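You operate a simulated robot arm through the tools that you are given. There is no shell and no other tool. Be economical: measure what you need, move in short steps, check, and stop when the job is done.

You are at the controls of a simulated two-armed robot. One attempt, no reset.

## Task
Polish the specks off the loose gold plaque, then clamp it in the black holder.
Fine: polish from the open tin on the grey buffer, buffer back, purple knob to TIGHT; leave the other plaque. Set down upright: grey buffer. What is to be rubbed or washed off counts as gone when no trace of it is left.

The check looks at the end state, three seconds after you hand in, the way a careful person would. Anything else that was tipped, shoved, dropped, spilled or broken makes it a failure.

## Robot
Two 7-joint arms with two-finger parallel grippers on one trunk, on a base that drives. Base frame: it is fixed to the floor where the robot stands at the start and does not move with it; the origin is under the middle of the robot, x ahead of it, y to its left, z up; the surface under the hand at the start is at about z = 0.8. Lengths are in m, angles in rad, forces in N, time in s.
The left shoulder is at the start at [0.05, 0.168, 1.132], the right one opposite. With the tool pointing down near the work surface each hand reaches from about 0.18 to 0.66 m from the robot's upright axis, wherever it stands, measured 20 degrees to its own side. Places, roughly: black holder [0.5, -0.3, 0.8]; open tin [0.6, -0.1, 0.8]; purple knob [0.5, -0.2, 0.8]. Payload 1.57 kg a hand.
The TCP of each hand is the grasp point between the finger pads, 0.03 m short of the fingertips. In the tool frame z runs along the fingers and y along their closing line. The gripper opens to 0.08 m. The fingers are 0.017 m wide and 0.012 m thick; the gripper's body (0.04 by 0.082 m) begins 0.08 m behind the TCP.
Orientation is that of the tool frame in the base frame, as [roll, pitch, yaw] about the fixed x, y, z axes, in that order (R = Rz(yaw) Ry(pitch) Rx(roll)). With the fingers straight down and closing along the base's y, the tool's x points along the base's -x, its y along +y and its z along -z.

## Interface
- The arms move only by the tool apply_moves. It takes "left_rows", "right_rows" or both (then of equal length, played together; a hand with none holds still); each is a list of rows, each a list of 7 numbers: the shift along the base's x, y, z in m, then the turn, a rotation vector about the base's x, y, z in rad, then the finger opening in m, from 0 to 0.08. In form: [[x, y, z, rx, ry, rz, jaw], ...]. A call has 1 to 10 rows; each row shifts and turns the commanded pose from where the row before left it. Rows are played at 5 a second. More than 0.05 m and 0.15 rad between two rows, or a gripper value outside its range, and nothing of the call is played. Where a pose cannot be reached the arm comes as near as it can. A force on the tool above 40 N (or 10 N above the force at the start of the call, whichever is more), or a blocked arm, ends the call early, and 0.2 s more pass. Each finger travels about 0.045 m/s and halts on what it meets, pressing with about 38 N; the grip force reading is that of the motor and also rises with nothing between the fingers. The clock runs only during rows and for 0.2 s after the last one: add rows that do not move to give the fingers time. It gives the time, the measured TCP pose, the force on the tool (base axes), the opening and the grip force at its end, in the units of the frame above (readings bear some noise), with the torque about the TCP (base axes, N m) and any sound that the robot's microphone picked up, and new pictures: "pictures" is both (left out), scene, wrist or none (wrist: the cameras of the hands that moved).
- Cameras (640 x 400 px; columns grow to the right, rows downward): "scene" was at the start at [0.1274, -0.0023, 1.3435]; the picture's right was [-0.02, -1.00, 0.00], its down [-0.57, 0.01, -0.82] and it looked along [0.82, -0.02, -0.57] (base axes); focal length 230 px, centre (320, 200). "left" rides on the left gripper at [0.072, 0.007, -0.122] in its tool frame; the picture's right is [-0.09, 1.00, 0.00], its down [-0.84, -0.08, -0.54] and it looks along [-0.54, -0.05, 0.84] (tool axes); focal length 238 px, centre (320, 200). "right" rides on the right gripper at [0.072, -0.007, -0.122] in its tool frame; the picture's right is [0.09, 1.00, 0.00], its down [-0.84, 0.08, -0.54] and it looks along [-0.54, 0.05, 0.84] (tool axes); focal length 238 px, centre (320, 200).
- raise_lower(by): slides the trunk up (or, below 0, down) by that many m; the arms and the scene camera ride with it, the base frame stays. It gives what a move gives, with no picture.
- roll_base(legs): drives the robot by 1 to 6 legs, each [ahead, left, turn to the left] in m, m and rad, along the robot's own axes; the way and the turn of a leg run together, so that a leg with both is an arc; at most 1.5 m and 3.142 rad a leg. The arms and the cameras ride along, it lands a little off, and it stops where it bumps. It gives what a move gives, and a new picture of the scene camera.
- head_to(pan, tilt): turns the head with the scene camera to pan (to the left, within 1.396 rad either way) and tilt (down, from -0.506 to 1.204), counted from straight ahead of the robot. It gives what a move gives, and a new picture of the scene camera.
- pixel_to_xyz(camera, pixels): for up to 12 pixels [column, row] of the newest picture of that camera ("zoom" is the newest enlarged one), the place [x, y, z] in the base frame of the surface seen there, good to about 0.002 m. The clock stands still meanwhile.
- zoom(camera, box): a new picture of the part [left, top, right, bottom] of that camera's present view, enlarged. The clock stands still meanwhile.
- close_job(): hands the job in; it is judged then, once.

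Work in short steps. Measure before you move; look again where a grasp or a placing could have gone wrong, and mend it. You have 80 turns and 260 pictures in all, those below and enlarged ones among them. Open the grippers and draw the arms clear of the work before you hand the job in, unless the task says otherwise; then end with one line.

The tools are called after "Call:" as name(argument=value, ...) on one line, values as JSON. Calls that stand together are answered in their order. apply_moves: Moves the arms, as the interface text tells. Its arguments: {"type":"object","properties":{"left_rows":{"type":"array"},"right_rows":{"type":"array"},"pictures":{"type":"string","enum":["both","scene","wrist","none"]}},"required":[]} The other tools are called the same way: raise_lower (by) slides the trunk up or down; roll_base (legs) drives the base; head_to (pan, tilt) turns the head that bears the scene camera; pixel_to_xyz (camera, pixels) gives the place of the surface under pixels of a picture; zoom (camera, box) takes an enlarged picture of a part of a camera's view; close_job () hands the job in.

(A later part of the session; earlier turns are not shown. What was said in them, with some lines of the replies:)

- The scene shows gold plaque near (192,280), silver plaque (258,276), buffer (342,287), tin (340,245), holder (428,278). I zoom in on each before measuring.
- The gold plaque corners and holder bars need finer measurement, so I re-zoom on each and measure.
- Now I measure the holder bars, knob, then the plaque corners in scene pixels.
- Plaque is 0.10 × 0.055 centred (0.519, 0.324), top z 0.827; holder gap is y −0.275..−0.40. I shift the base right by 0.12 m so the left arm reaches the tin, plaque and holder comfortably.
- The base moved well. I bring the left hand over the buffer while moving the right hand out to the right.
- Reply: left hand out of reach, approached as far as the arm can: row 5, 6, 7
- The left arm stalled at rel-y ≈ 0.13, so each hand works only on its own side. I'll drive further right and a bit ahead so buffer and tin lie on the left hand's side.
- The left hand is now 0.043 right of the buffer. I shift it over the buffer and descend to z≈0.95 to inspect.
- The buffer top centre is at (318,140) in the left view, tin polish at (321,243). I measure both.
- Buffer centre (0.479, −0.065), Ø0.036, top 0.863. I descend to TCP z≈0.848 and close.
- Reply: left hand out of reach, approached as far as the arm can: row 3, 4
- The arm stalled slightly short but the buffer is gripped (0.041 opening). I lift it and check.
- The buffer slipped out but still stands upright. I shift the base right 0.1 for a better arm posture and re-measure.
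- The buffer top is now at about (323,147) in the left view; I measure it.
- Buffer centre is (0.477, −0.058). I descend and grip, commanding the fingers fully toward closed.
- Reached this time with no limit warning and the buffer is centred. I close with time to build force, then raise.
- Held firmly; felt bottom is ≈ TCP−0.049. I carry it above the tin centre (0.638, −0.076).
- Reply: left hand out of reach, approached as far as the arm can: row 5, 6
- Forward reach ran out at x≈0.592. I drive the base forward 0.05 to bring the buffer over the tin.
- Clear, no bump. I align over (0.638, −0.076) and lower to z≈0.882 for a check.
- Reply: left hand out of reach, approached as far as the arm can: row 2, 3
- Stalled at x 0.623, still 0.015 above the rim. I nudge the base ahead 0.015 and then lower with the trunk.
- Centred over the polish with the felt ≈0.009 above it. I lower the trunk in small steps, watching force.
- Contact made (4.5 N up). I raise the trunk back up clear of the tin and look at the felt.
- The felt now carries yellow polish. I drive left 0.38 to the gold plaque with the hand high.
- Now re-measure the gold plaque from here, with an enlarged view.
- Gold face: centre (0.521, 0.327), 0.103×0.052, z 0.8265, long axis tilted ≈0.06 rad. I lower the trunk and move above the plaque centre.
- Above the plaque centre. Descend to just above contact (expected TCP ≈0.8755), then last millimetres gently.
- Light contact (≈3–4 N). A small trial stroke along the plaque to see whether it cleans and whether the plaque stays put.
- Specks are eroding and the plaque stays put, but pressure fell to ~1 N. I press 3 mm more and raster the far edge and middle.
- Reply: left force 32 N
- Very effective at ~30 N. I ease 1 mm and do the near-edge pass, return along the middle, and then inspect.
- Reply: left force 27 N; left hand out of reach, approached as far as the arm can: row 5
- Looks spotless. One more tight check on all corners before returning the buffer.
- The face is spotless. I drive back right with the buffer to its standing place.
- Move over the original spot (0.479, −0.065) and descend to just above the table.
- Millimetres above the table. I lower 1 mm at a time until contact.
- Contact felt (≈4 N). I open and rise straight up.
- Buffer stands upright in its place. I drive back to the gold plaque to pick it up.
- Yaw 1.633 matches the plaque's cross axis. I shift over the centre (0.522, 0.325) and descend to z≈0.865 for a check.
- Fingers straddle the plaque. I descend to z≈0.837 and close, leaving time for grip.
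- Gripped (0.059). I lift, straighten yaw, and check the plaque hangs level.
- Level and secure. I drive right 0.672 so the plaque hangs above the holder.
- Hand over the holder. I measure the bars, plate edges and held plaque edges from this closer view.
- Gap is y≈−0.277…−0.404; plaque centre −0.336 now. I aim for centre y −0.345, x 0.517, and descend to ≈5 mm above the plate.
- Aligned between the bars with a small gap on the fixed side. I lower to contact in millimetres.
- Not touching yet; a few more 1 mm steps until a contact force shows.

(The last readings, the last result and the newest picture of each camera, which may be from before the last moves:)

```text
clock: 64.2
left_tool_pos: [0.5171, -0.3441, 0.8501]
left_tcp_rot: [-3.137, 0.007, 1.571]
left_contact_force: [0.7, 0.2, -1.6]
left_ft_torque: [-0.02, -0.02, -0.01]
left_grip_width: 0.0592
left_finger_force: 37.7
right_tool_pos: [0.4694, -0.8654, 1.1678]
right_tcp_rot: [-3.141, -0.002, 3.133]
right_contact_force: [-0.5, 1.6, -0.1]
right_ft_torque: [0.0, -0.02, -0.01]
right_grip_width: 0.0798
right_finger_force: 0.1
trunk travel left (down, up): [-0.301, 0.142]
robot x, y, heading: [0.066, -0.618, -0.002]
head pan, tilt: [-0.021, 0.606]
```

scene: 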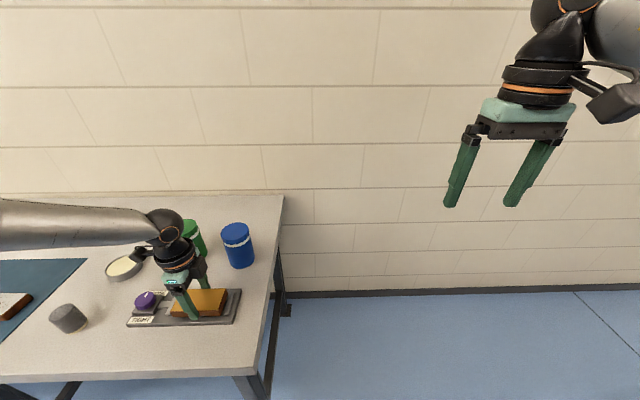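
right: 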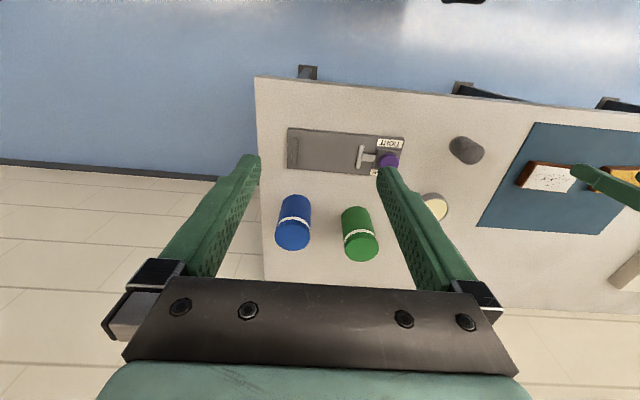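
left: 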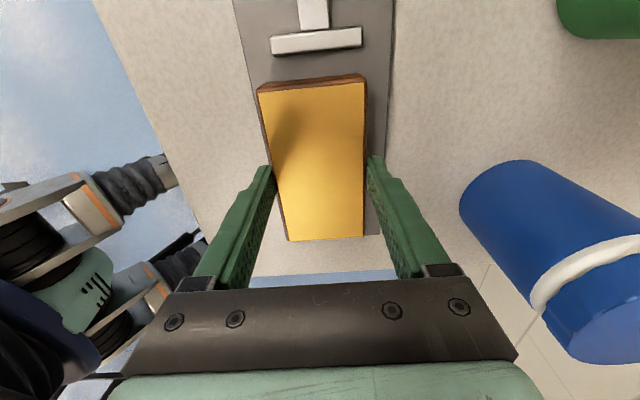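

Call:
apply_moves(left_rows=[[0, 0, -0.001, 0, 0, 0, 0.03], [0, 0, -0.001, 0, 0, 0, 0.03], [0, 0, 0, 0, 0, 0, 0.03]], pictures="none")

```text
clock: 65.0
left_tool_pos: [0.5174, -0.3442, 0.8491]
left_tcp_rot: [-3.14, 0.005, 1.572]
left_contact_force: [-3.2, 3.8, 14.3]
left_ft_torque: [-0.09, 0.09, 0.0]
left_grip_width: 0.0594
left_finger_force: 38.1
right_tool_pos: [0.4676, -0.8651, 1.1692]
right_tcp_rot: [-3.141, 0.002, 3.132]
right_contact_force: [0.8, -0.1, 0.2]
right_ft_torque: [0.0, -0.01, 0.0]
right_grip_width: 0.0801
right_finger_force: 0.1
trunk travel left (down, up): [-0.301, 0.142]
robot x, y, heading: [0.0693, -0.6122, -0.005]
head pan, tilt: [-0.021, 0.606]
```

Seated (14 N). Ease 1 mm, open, and rise straight up.

Call:
apply_moves(left_rows=[[0, 0, 0.001, 0, 0, 0, 0.03], [0, 0, 0, 0, 0, 0, 0.065], [0, 0, 0, 0, 0, 0, 0.075], [0, 0, 0, 0, 0, 0, 0.075], [0, 0, 0.03, 0, 0, 0, 0.075], [0, 0, 0.04, 0, 0, 0, 0.075], [0, 0, 0.04, 0, 0, 0, 0.075], [0, 0, 0, 0, 0, 0, 0.075]])

Call:
zoom(camera="scene", box=[110, 250, 260, 340])

```text
clock: 66.8
left_tool_pos: [0.5166, -0.3424, 0.9603]
left_tcp_rot: [-3.133, 0.006, 1.57]
left_contact_force: [0.2, -1.0, -0.3]
left_ft_torque: [-0.02, -0.02, -0.01]
left_grip_width: 0.0748
left_finger_force: 0.1
right_tool_pos: [0.47, -0.8649, 1.1684]
right_tcp_rot: [-3.141, -0.001, 3.133]
right_contact_force: [0.2, -0.8, 0.7]
right_ft_torque: [-0.04, 0.0, -0.03]
right_grip_width: 0.0799
right_finger_force: 0.0
trunk travel left (down, up): [-0.301, 0.142]
robot x, y, heading: [0.0672, -0.6125, -0.003]
head pan, tilt: [-0.021, 0.606]
```

scene: 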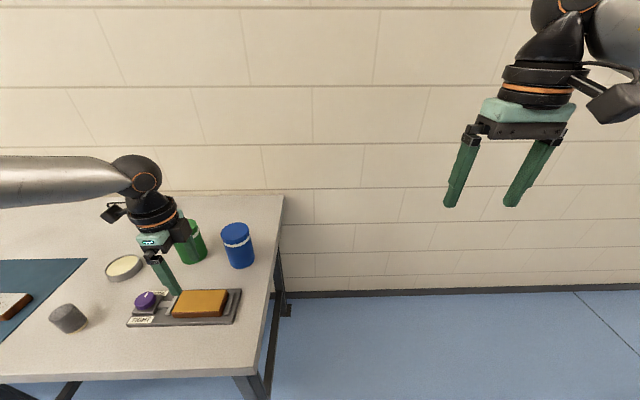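
left: 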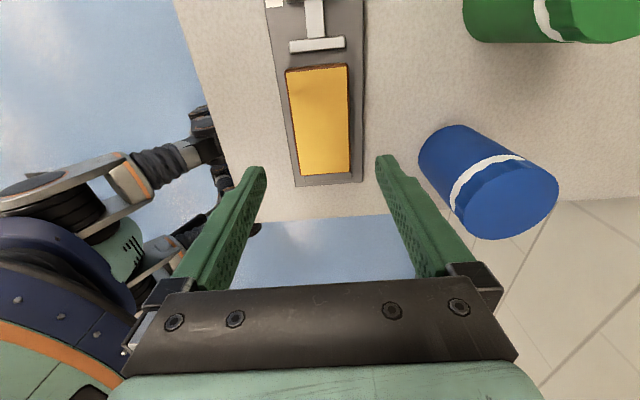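

```text
4.27 times, centred on (185, 295) of scene
```

zoom: 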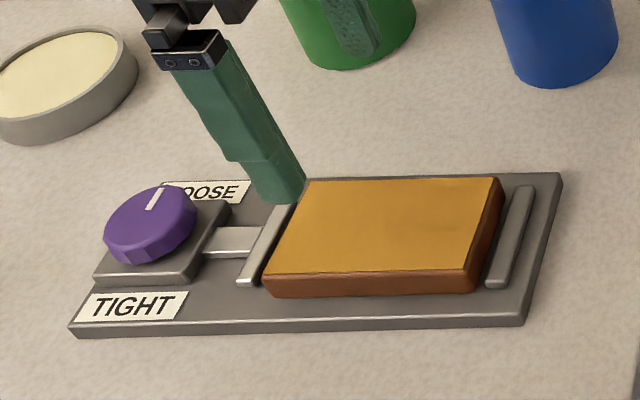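

Plaque seated well. Next the knob: I drive left 0.125 so the left hand is above it, then measure.

Call:
roll_base(legs=[[0, 0.128, 0]])

Call:
apply_moves(left_rows=[[0, 0, 0, 0, 0, 0.15, 0.07], [0, 0, 0, 0, 0, 0.15, 0.07], [0, 0, 0, 0, 0, 0.15, 0.07], [0, 0, 0, 0, 0, 0.15, 0.07], [0, 0, 0, 0, 0, 0.15, 0.07], [0, 0, 0, 0, 0, 0.15, 0.07], [0, 0, 0, 0, 0, 0.15, 0.07], [0, 0, 0, 0, 0, 0.15, 0.07], [0, 0, 0, 0, 0, 0.15, 0.07], [0, 0, 0, 0, 0, 0.15, 0.07]])

Call:
zoom(camera="scene", box=[150, 250, 330, 350])

```text
clock: 68.6
left_tool_pos: [0.5181, -0.2162, 0.9592]
left_tcp_rot: [-3.137, 0.008, 1.572]
left_contact_force: [0.6, 0.6, 0.2]
left_ft_torque: [-0.02, -0.04, -0.01]
left_grip_width: 0.0749
left_finger_force: 0.1
right_tool_pos: [0.4714, -0.7385, 1.1683]
right_tcp_rot: [-3.141, -0.001, 3.134]
right_contact_force: [-0.7, 0.1, -0.3]
right_ft_torque: [-0.02, -0.05, 0.03]
right_grip_width: 0.0801
right_finger_force: 0.1
trunk travel left (down, up): [-0.301, 0.142]
robot x, y, heading: [0.0648, -0.4901, -0.009]
head pan, tilt: [-0.021, 0.606]
```

scene: 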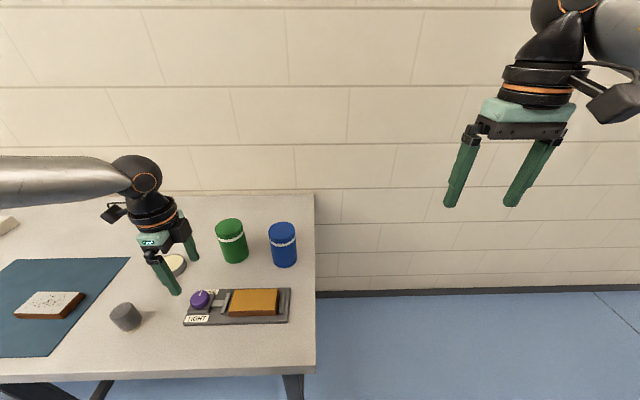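

```text
clock: 70.8
left_tool_pos: [0.518, -0.2147, 0.9597]
left_tcp_rot: [-3.136, 0.007, 3.073]
left_contact_force: [1.1, -0.2, -0.6]
left_ft_torque: [0.03, 0.02, -0.05]
left_grip_width: 0.0701
left_finger_force: 0.1
right_tool_pos: [0.4714, -0.7374, 1.1678]
right_tcp_rot: [-3.141, 0.0, 3.136]
right_contact_force: [0.7, -0.3, 0.2]
right_ft_torque: [-0.01, -0.01, 0.0]
right_grip_width: 0.0801
right_finger_force: 0.0
trunk travel left (down, up): [-0.301, 0.142]
robot x, y, heading: [0.0703, -0.4872, -0.007]
head pan, tilt: [-0.021, 0.606]
```

scene: 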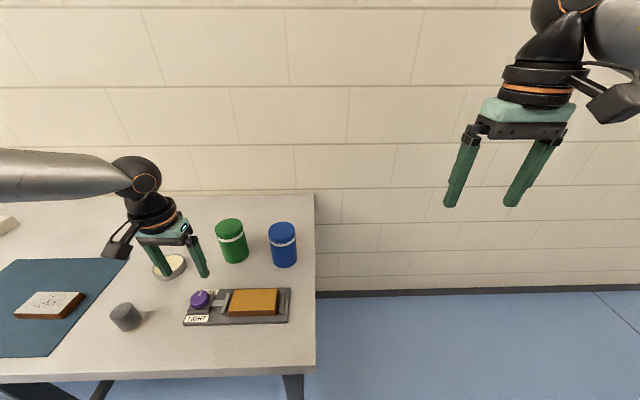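
left: 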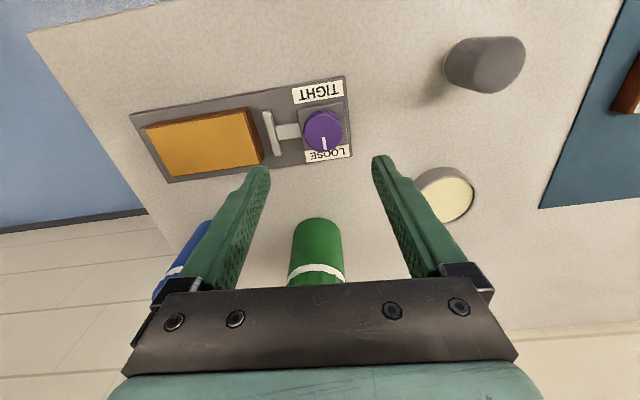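

```text
3.56 times, centred on (240, 300) of scene
```

zoom: 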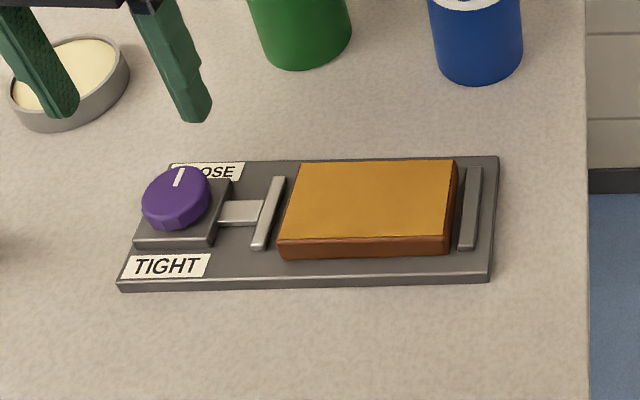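

Call:
zoom(camera="left", box=[230, 60, 380, 180])

Call:
pixel_to_xyz(camera="left", pixels=[[323, 133], [306, 133], [341, 129], [324, 149], [322, 115], [324, 143], [340, 107], [302, 110], [267, 113], [318, 89], [325, 155]])

```text
3.33 times, centred on (305, 120) of left
```

zoom: 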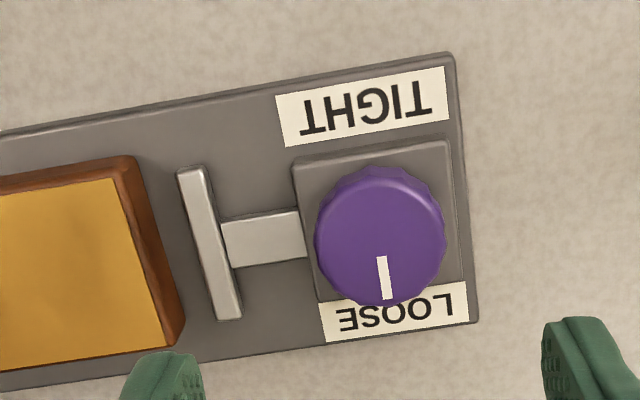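

```text
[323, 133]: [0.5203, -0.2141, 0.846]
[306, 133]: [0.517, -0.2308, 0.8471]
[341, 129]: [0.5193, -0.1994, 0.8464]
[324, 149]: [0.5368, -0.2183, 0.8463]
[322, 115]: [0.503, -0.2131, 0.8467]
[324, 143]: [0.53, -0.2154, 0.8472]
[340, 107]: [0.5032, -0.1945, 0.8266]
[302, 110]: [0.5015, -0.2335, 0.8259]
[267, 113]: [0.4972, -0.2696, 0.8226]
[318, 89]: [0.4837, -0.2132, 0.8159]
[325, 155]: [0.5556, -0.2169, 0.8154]
```

Knob centre (0.519, −0.2145), top 0.8465, pointer toward +x (LOOSE); TIGHT is at −x. I check the bottle heights nearby, then descend around the knob.

Call:
pixel_to_xyz(camera="scene", pixels=[[229, 225], [231, 244], [237, 260], [226, 256], [281, 228]])

Call:
apply_moves(left_rows=[[0.001, 0, -0.03, 0, 0, 0, 0.07], [0, 0, -0.03, 0, 0, 0, 0.07], [0, 0, -0.02, 0, 0, 0, 0.07], [0, 0, 0, 0, 0, 0, 0.07]])

Call:
zoom(camera="scene", box=[150, 250, 330, 350])

```text
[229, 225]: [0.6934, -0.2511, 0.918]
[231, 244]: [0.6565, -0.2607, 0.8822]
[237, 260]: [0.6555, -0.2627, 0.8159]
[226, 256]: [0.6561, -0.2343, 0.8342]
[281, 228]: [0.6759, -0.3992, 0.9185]
```

```text
clock: 71.8
left_tool_pos: [0.5198, -0.217, 0.8809]
left_tcp_rot: [-3.136, 0.01, 3.069]
left_contact_force: [-0.4, -0.1, 0.1]
left_ft_torque: [0.0, -0.01, 0.01]
left_grip_width: 0.0699
left_finger_force: 0.1
right_tool_pos: [0.4711, -0.738, 1.1697]
right_tcp_rot: [-3.142, 0.001, 3.135]
right_contact_force: [-0.2, 0.1, -0.3]
right_ft_torque: [0.03, 0.0, 0.02]
right_grip_width: 0.0801
right_finger_force: 0.1
trunk travel left (down, up): [-0.301, 0.142]
robot x, y, heading: [0.0676, -0.4869, -0.009]
head pan, tilt: [-0.021, 0.606]
```

scene: 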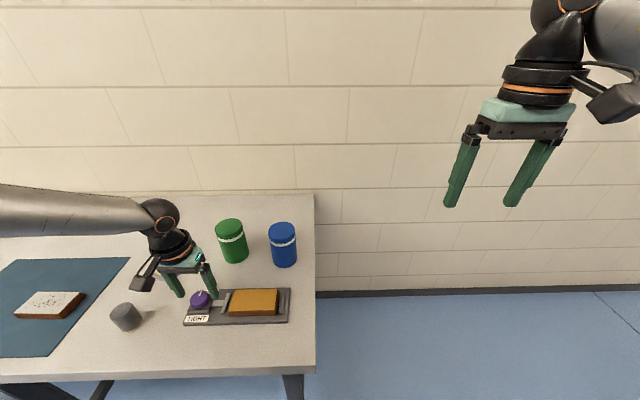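
left: 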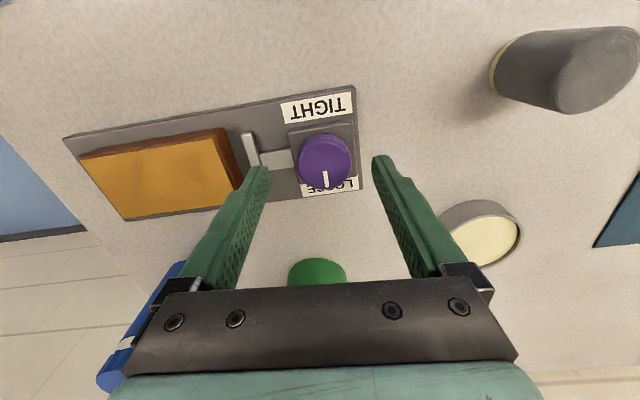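

```text
3.56 times, centred on (240, 300) of scene
```

zoom: 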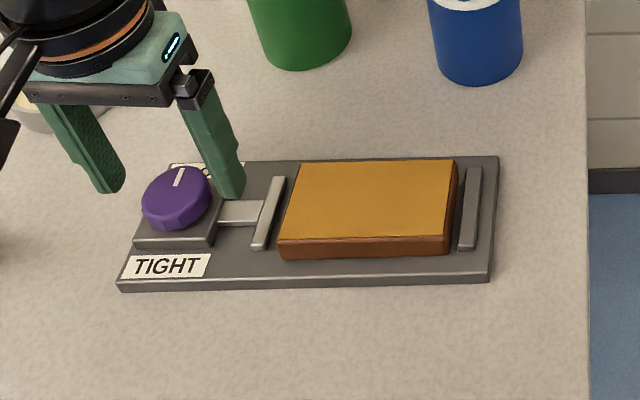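

Centred; bottles are clear. I go down to z≈0.861, close on the knob, and make a small clockwise trial turn.

Call:
apply_moves(left_rows=[[0, 0.002, -0.01, 0, 0, 0, 0.06], [0, 0, -0.0095, 0, 0, 0, 0.05], [0, 0, 0, 0, 0, 0, 0.04], [0, 0, 0, 0, 0, 0, 0.025], [0, 0, 0, 0, 0, 0, 0.025], [0, 0, 0, 0, 0, 0, 0.025]], pictures="wrist")

Call:
apply_moves(left_rows=[[0, 0, 0, 0, 0, -0.1, 0.025], [0, 0, 0, 0, 0, -0.1, 0.025], [0, 0, 0, 0, 0, -0.1, 0.025]], pictures="wrist")

Call:
zoom(camera="scene", box=[150, 250, 330, 350])

```text
clock: 73.2
left_tool_pos: [0.5184, -0.2132, 0.8612]
left_tcp_rot: [-3.138, 0.009, 3.072]
left_contact_force: [1.6, 2.9, -0.2]
left_ft_torque: [0.08, -0.25, 0.03]
left_grip_width: 0.0396
left_finger_force: 39.9
right_tool_pos: [0.4703, -0.737, 1.1685]
right_tcp_rot: [-3.141, -0.001, 3.133]
right_contact_force: [0.4, -0.2, 0.0]
right_ft_torque: [-0.02, 0.03, -0.01]
right_grip_width: 0.0799
right_finger_force: 0.1
trunk travel left (down, up): [-0.301, 0.142]
robot x, y, heading: [0.0674, -0.49, -0.009]
head pan, tilt: [-0.021, 0.606]
```

left: 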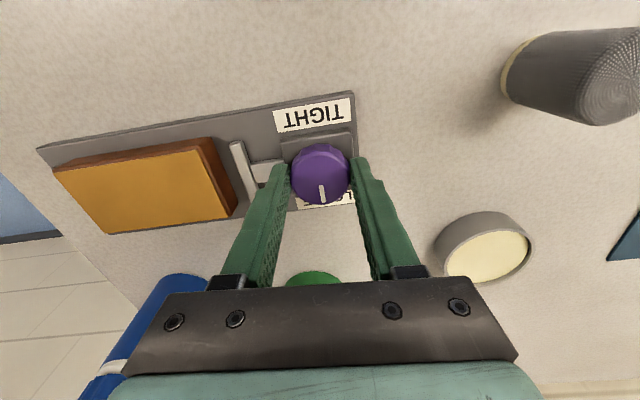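

```text
clock: 74.0
left_tool_pos: [0.5191, -0.2142, 0.8616]
left_tcp_rot: [-3.136, 0.008, 2.769]
left_contact_force: [0.6, 5.4, 4.3]
left_ft_torque: [-0.08, 0.13, 0.01]
left_grip_width: 0.0392
left_finger_force: 44.5
right_tool_pos: [0.472, -0.7383, 1.1688]
right_tcp_rot: [3.141, 0.003, 3.136]
right_contact_force: [0.6, -0.6, 0.0]
right_ft_torque: [0.0, -0.01, 0.0]
right_grip_width: 0.08
right_finger_force: 0.1
trunk travel left (down, up): [-0.301, 0.142]
robot x, y, heading: [0.0687, -0.4876, -0.007]
head pan, tilt: [-0.021, 0.606]
```

left: 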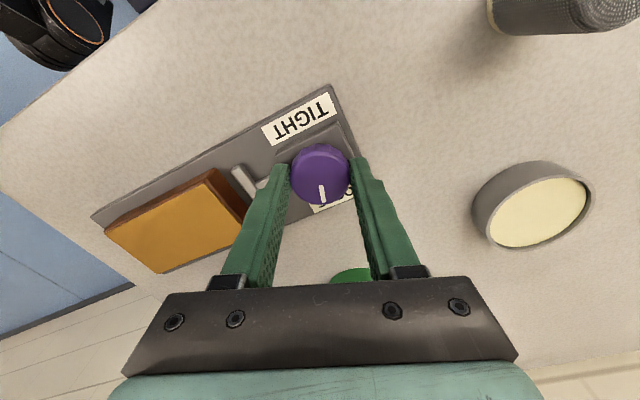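

```text
3.56 times, centred on (240, 300) of scene
```

zoom: 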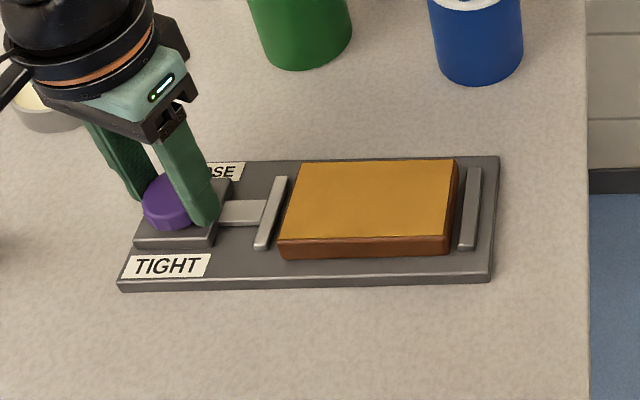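

The knob turns with the hand (pointer fixed in wrist view) and the jaw creeps toward the plaque. I keep turning clockwise.

Call:
apply_moves(left_rows=[[0, 0, 0, 0, 0, -0.13, 0.025], [0, 0, 0, 0, 0, -0.13, 0.025], [0, 0, 0, 0, 0, -0.13, 0.025], [0, 0, 0, 0, 0, -0.13, 0.025], [0, 0, 0, 0, 0, -0.13, 0.025], [0, 0, 0, 0, 0, -0.13, 0.025], [0, 0, 0, 0, 0, -0.13, 0.025], [0, 0, 0, 0, 0, -0.13, 0.025], [0, 0, 0, 0, 0, -0.13, 0.025]], pictures="wrist")

Call:
zoom(camera="scene", box=[150, 250, 330, 350])

```text
clock: 76.0
left_tool_pos: [0.5203, -0.2124, 0.8611]
left_tcp_rot: [3.141, 0.007, 1.597]
left_contact_force: [12.3, 13.9, 8.7]
left_ft_torque: [-0.11, -0.35, 0.03]
left_grip_width: 0.0394
left_finger_force: 44.5
right_tool_pos: [0.4718, -0.7367, 1.1691]
right_tcp_rot: [-3.141, 0.0, 3.135]
right_contact_force: [-0.9, 0.5, -0.2]
right_ft_torque: [-0.02, 0.0, -0.01]
right_grip_width: 0.08
right_finger_force: 0.0
trunk travel left (down, up): [-0.301, 0.142]
robot x, y, heading: [0.0703, -0.4865, -0.008]
head pan, tilt: [-0.021, 0.606]
```

left: 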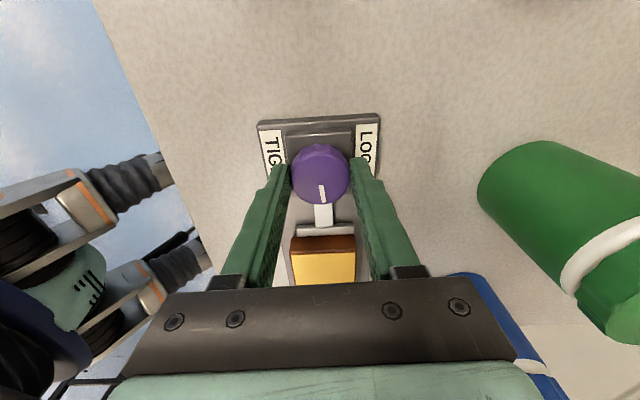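

```text
3.56 times, centred on (240, 300) of scene
```

zoom: 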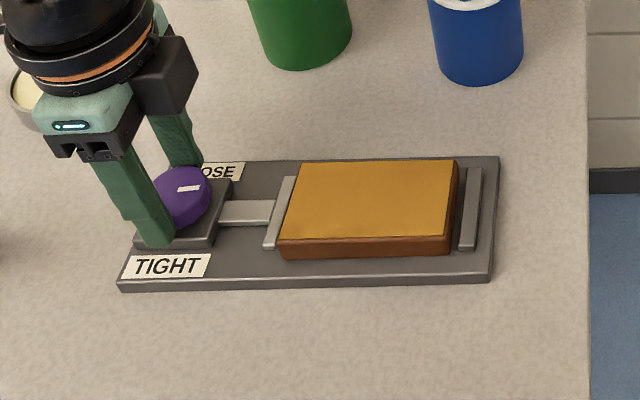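

Half-way: pointer now toward the plaque, jaw nearly touching it. I continue clockwise, watching forces and wrist limit.

Call:
apply_moves(left_rows=[[0, 0, 0, 0, 0, -0.12, 0.025], [0, 0, 0, 0, 0, -0.12, 0.025], [0, 0, 0, 0, 0, -0.12, 0.025], [0, 0, 0, 0, 0, -0.12, 0.025], [0, 0, 0, 0, 0, -0.12, 0.025], [0, 0, 0, 0, 0, -0.12, 0.025]], pictures="wrist")

Call:
zoom(camera="scene", box=[150, 250, 330, 350])

```text
clock: 77.4
left_tool_pos: [0.5211, -0.2124, 0.8609]
left_tcp_rot: [-3.139, 0.005, 0.877]
left_contact_force: [19.6, 9.5, 8.3]
left_ft_torque: [-0.49, -0.1, 0.02]
left_grip_width: 0.0393
left_finger_force: 44.9
right_tool_pos: [0.4731, -0.7377, 1.1671]
right_tcp_rot: [-3.14, 0.0, 3.134]
right_contact_force: [-0.2, -0.4, 0.5]
right_ft_torque: [0.0, -0.01, 0.0]
right_grip_width: 0.08
right_finger_force: 0.1
trunk travel left (down, up): [-0.301, 0.142]
robot x, y, heading: [0.0677, -0.491, -0.004]
head pan, tilt: [-0.021, 0.606]
```

left: 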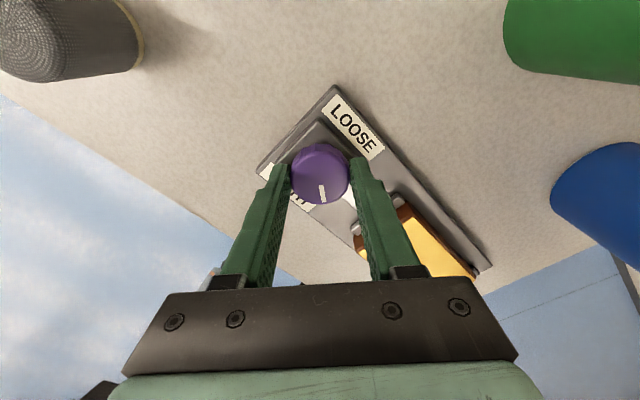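

```text
3.56 times, centred on (240, 300) of scene
```

zoom: 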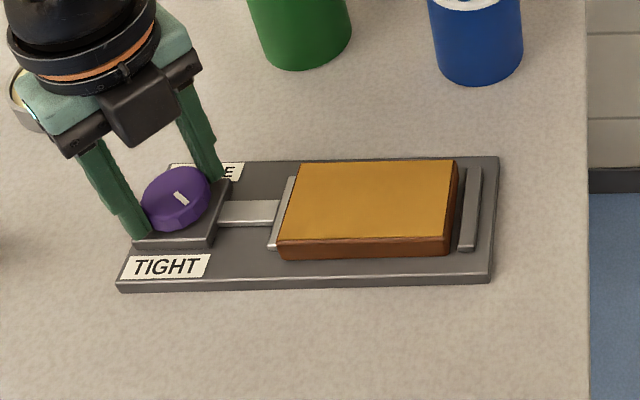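

Turning fine; yaw 0.877 now, target ≈ −0.07 for the pointer to reach TIGHT. Continue with a 1 mm relief of side load.

Call:
apply_moves(left_rows=[[0.001, 0.001, 0, 0, 0, -0.13, 0.025], [0.001, 0, 0, 0, 0, -0.13, 0.025], [0, 0, 0, 0, 0, -0.13, 0.025], [0, 0, 0, 0, 0, -0.13, 0.025], [0, 0, 0, 0, 0, -0.13, 0.025], [0, 0, 0, 0, 0, -0.13, 0.025]], pictures="wrist")

Call:
zoom(camera="scene", box=[150, 250, 330, 350])

```text
clock: 78.8
left_tool_pos: [0.5225, -0.214, 0.8599]
left_tcp_rot: [-3.137, 0.004, 0.098]
left_contact_force: [14.2, 1.1, 12.7]
left_ft_torque: [0.08, -0.67, 0.0]
left_grip_width: 0.0394
left_finger_force: 44.9
right_tool_pos: [0.4709, -0.7377, 1.1687]
right_tcp_rot: [3.141, -0.001, 3.134]
right_contact_force: [-0.9, -0.4, 0.6]
right_ft_torque: [-0.01, -0.01, -0.01]
right_grip_width: 0.08
right_finger_force: 0.1
trunk travel left (down, up): [-0.301, 0.142]
robot x, y, heading: [0.067, -0.4882, -0.008]
head pan, tilt: [-0.021, 0.606]
```

left: 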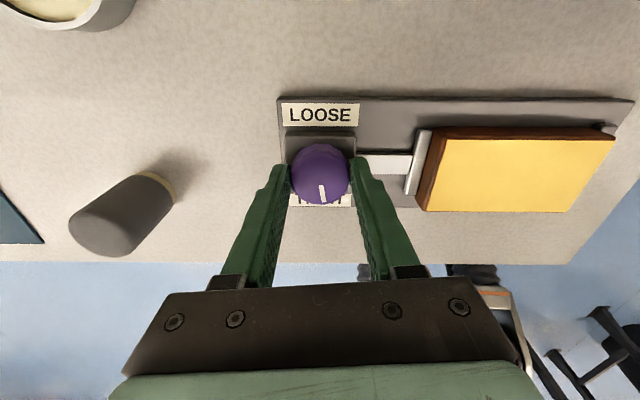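

```text
3.56 times, centred on (240, 300) of scene
```

zoom: 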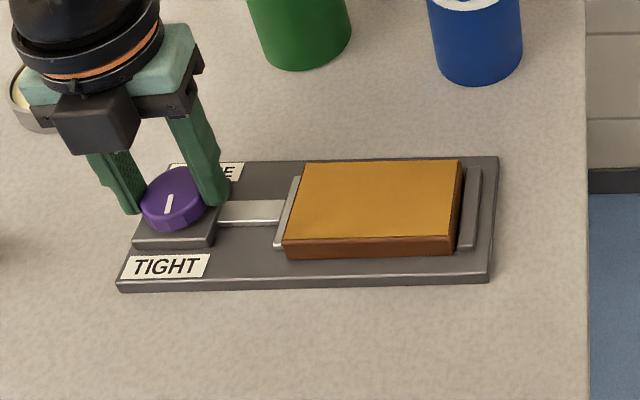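

The jaw is pushing the plaque to the fixed bar. I finish the last ~0.17 rad plus a little, until it stops.

Call:
apply_moves(left_rows=[[0, 0, 0, 0, 0, -0.08, 0.025], [0, 0, 0, 0, 0, -0.08, 0.025], [0, 0, 0, 0, 0, -0.05, 0.025], [0, 0, 0, 0, 0, 0, 0.025]], pictures="wrist")

Call:
zoom(camera="scene", box=[180, 270, 300, 340])

Call:
zoom(camera="left", box=[260, 80, 460, 220])

```text
clock: 79.8
left_tool_pos: [0.521, -0.2161, 0.8608]
left_tcp_rot: [-3.135, 0.005, -0.112]
left_contact_force: [16.7, -0.5, 10.1]
left_ft_torque: [0.04, -0.28, 0.0]
left_grip_width: 0.0393
left_finger_force: 44.6
right_tool_pos: [0.4709, -0.7393, 1.1677]
right_tcp_rot: [3.139, -0.001, 3.135]
right_contact_force: [0.3, 0.1, 0.0]
right_ft_torque: [-0.01, -0.02, -0.02]
right_grip_width: 0.0802
right_finger_force: 0.1
trunk travel left (down, up): [-0.301, 0.142]
robot x, y, heading: [0.0698, -0.4869, -0.01]
head pan, tilt: [-0.021, 0.606]
```

left: 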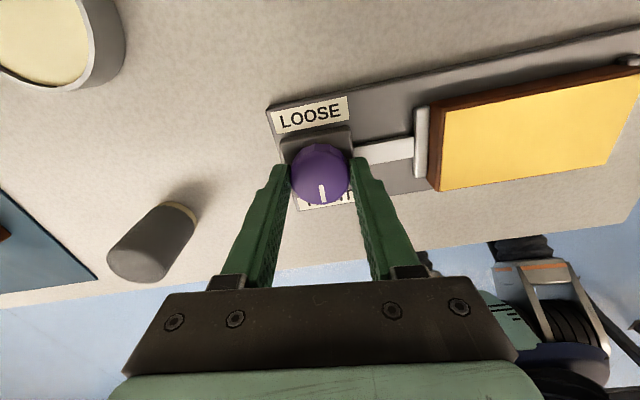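

```text
5.33 times, centred on (240, 305) of scene
```

zoom: 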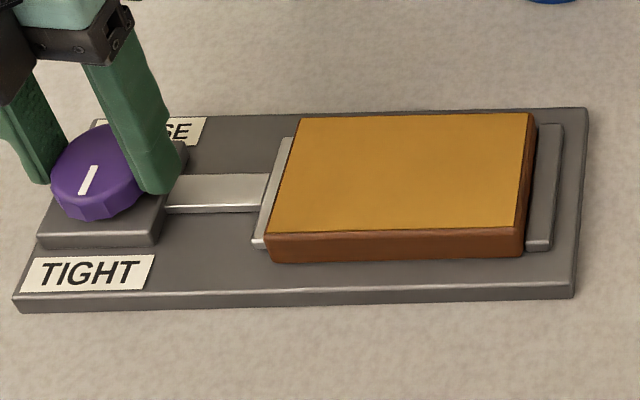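

```text
2.86 times, centred on (360, 150) of left
```

zoom: 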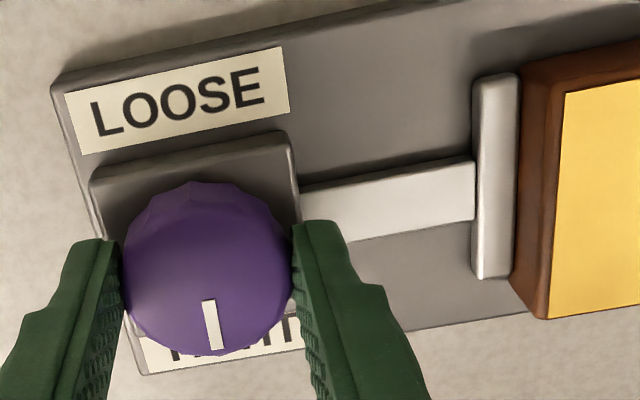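

The pointer is at TIGHT and the plaque spans both bars. I release, rise, and inspect from above.

Call:
apply_moves(left_rows=[[0, 0, 0, 0, 0, 0, 0.05], [0, 0, 0, 0, 0, 0, 0.065], [0, 0, 0, 0, 0, 0, 0.065], [0, 0, 0.03, 0, 0, 0, 0.065], [0, 0, 0.04, 0, 0, 0, 0.065], [0, 0, 0.04, 0, 0, 0, 0.065], [0, 0, 0, 0, 0, 0, 0.065]])

Call:
zoom(camera="scene", box=[180, 270, 300, 340])

Call:
zoom(camera="left", box=[270, 60, 570, 220])

```text
clock: 81.4
left_tool_pos: [0.5203, -0.2121, 0.971]
left_tcp_rot: [-3.138, 0.009, -0.11]
left_contact_force: [-0.3, -0.5, 0.8]
left_ft_torque: [-0.02, -0.02, -0.02]
left_grip_width: 0.0649
left_finger_force: 0.0
right_tool_pos: [0.4721, -0.7372, 1.1683]
right_tcp_rot: [-3.141, 0.0, 3.135]
right_contact_force: [0.8, -0.3, 0.0]
right_ft_torque: [-0.01, 0.02, 0.0]
right_grip_width: 0.0798
right_finger_force: 0.1
trunk travel left (down, up): [-0.301, 0.142]
robot x, y, heading: [0.0716, -0.4922, -0.003]
head pan, tilt: [-0.021, 0.606]
```

scene: 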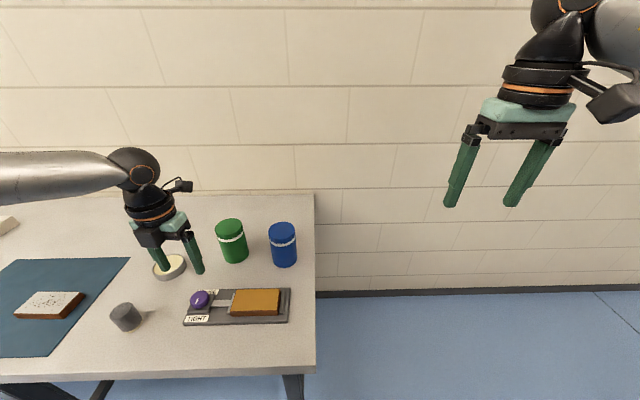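
left: 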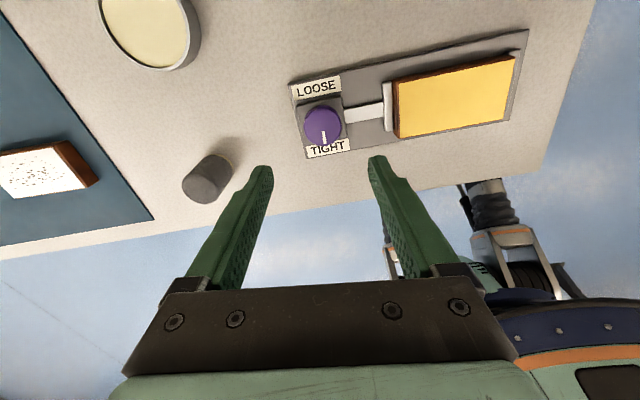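

```text
5.33 times, centred on (240, 305) of scene
```

zoom: 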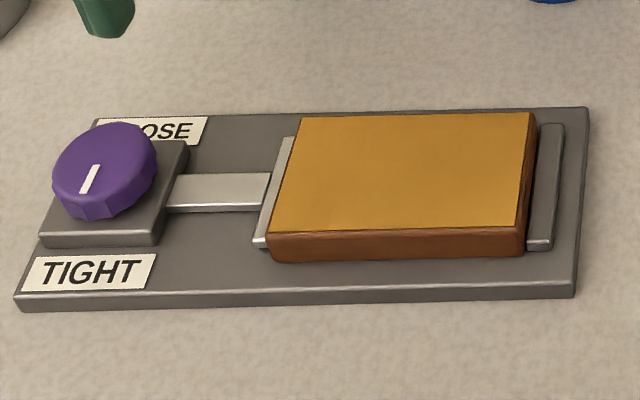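

```text
2.13 times, centred on (420, 140) of left
```

zoom: 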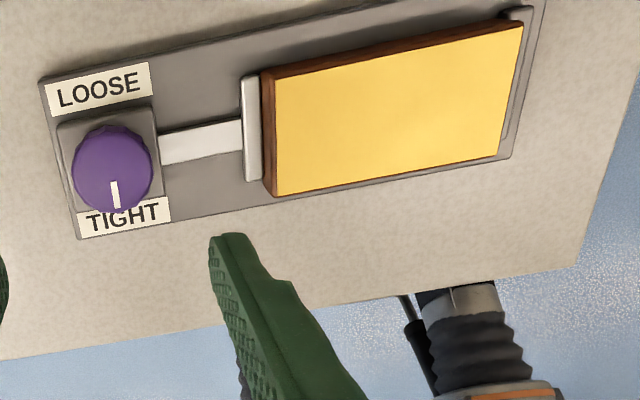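

Pointer aligns with TIGHT. I take a closer look at both bar–plaque contacts.

Call:
zoom(camera="scene", box=[262, 282, 302, 322])

Call:
zoom(camera="scene", box=[180, 282, 250, 327])

Call:
zoom(camera="left", box=[480, 30, 550, 140])

```text
10.00 times, centred on (282, 302) of scene
```

zoom: 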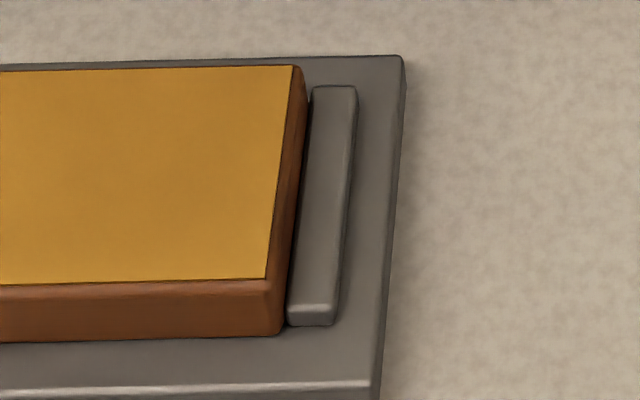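

```text
8.89 times, centred on (215, 304) of scene
```

zoom: 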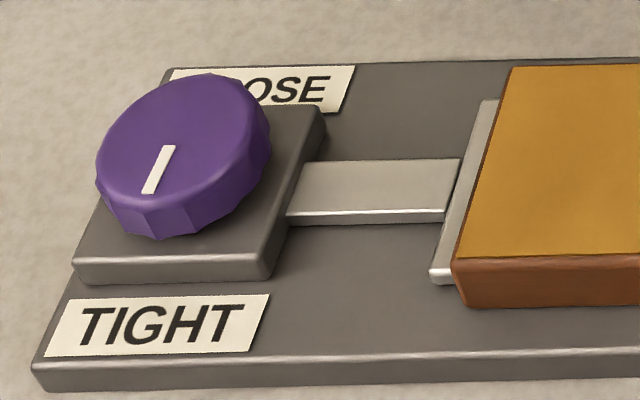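

```text
3.64 times, centred on (515, 85) of left
```

zoom: 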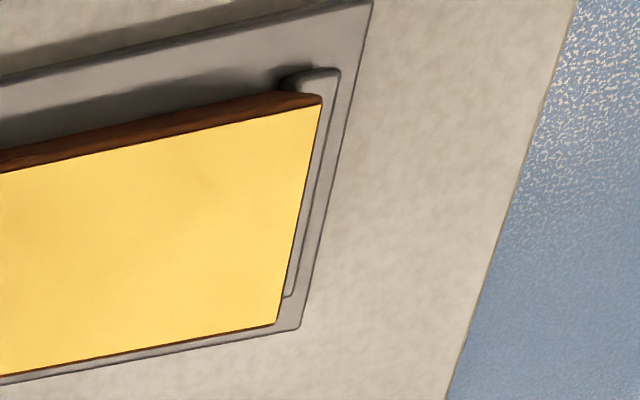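

Both bars touch the plaque, with no gap. I draw the left arm up and clear and check the whole scene.

Call:
apply_moves(left_rows=[[0, 0, 0.04, 0, 0, 0, 0.08], [0, 0, 0.04, 0, 0, 0, 0.08], [0, 0.02, 0.04, 0, 0, 0, 0.08], [-0.02, 0.03, 0.02, 0, 0, 0, 0.08], [0, 0, 0, 0, 0, 0, 0.08]])

Call:
roll_base(legs=[[-0.15, 0.2, 0]])

Call:
zoom(camera="scene", box=[100, 180, 420, 340])

```text
clock: 82.6
left_tool_pos: [0.5025, -0.1642, 1.1087]
left_tcp_rot: [-3.134, 0.006, -0.109]
left_contact_force: [0.7, 0.2, -0.5]
left_ft_torque: [0.02, 0.0, -0.02]
left_grip_width: 0.0801
left_finger_force: 0.0
right_tool_pos: [0.4716, -0.7373, 1.1684]
right_tcp_rot: [-3.141, 0.0, 3.134]
right_contact_force: [0.2, 0.6, 0.3]
right_ft_torque: [-0.02, 0.03, 0.03]
right_grip_width: 0.0801
right_finger_force: 0.1
trunk travel left (down, up): [-0.301, 0.142]
robot x, y, heading: [0.0664, -0.4901, -0.007]
head pan, tilt: [-0.021, 0.606]
```

scene: 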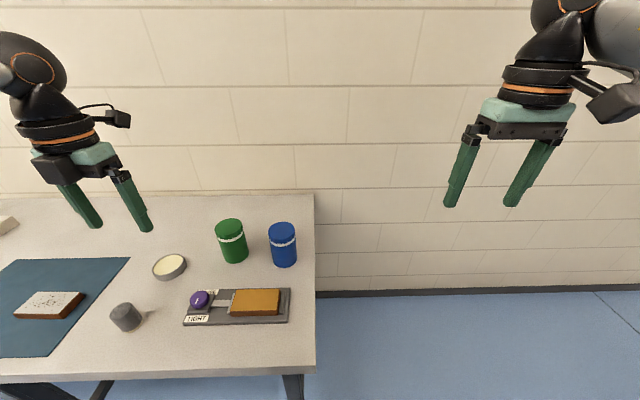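
left: 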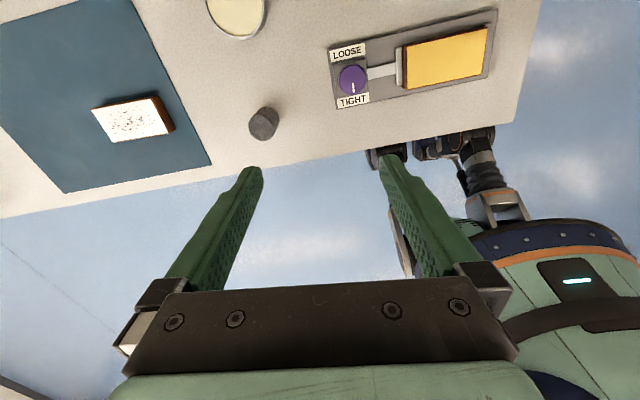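

```text
clock: 84.9
left_tool_pos: [0.3522, 0.035, 1.1086]
left_tcp_rot: [-3.137, 0.008, -0.107]
left_contact_force: [0.4, -0.1, 0.3]
left_ft_torque: [-0.01, -0.01, 0.03]
left_grip_width: 0.0799
left_finger_force: 0.0
right_tool_pos: [0.324, -0.5404, 1.1686]
right_tcp_rot: [3.14, 0.0, 3.138]
right_contact_force: [-0.5, 0.1, -0.7]
right_ft_torque: [0.0, 0.01, -0.03]
right_grip_width: 0.0801
right_finger_force: 0.1
trunk travel left (down, up): [-0.301, 0.142]
robot x, y, heading: [-0.0769, -0.2893, -0.002]
head pan, tilt: [-0.021, 0.606]
```

scene: 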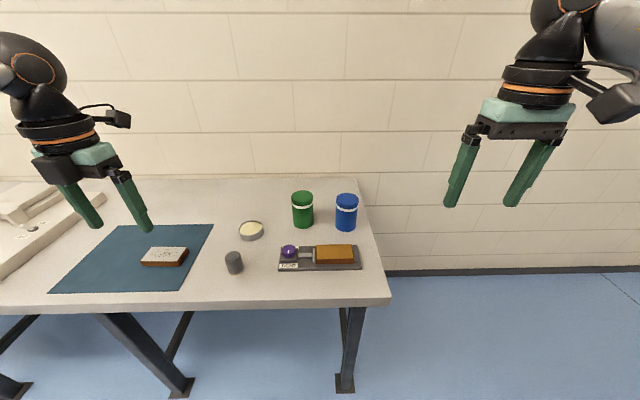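

```text
2.00 times, centred on (260, 260) of scene
```

zoom: 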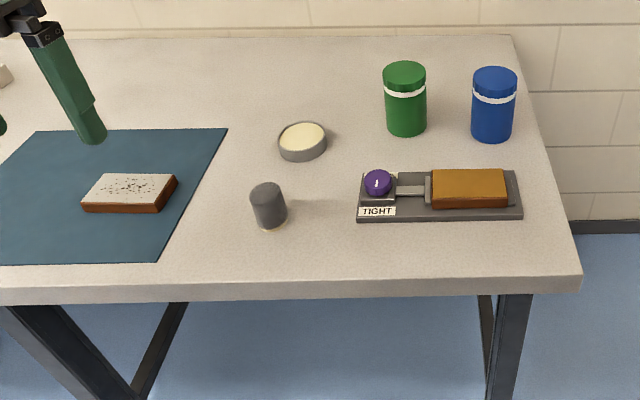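

The gold plaque is clean and clamped with the knob at TIGHT, the buffer stands upright, and nothing else has moved. I hand in.

Call:
close_job()

```text
The job is handed in.
```

The gold plaque is polished clean and clamped in the black holder with the purple knob at TIGHT. The grey buffer stands upright in its place, and the other plaque was left alone.
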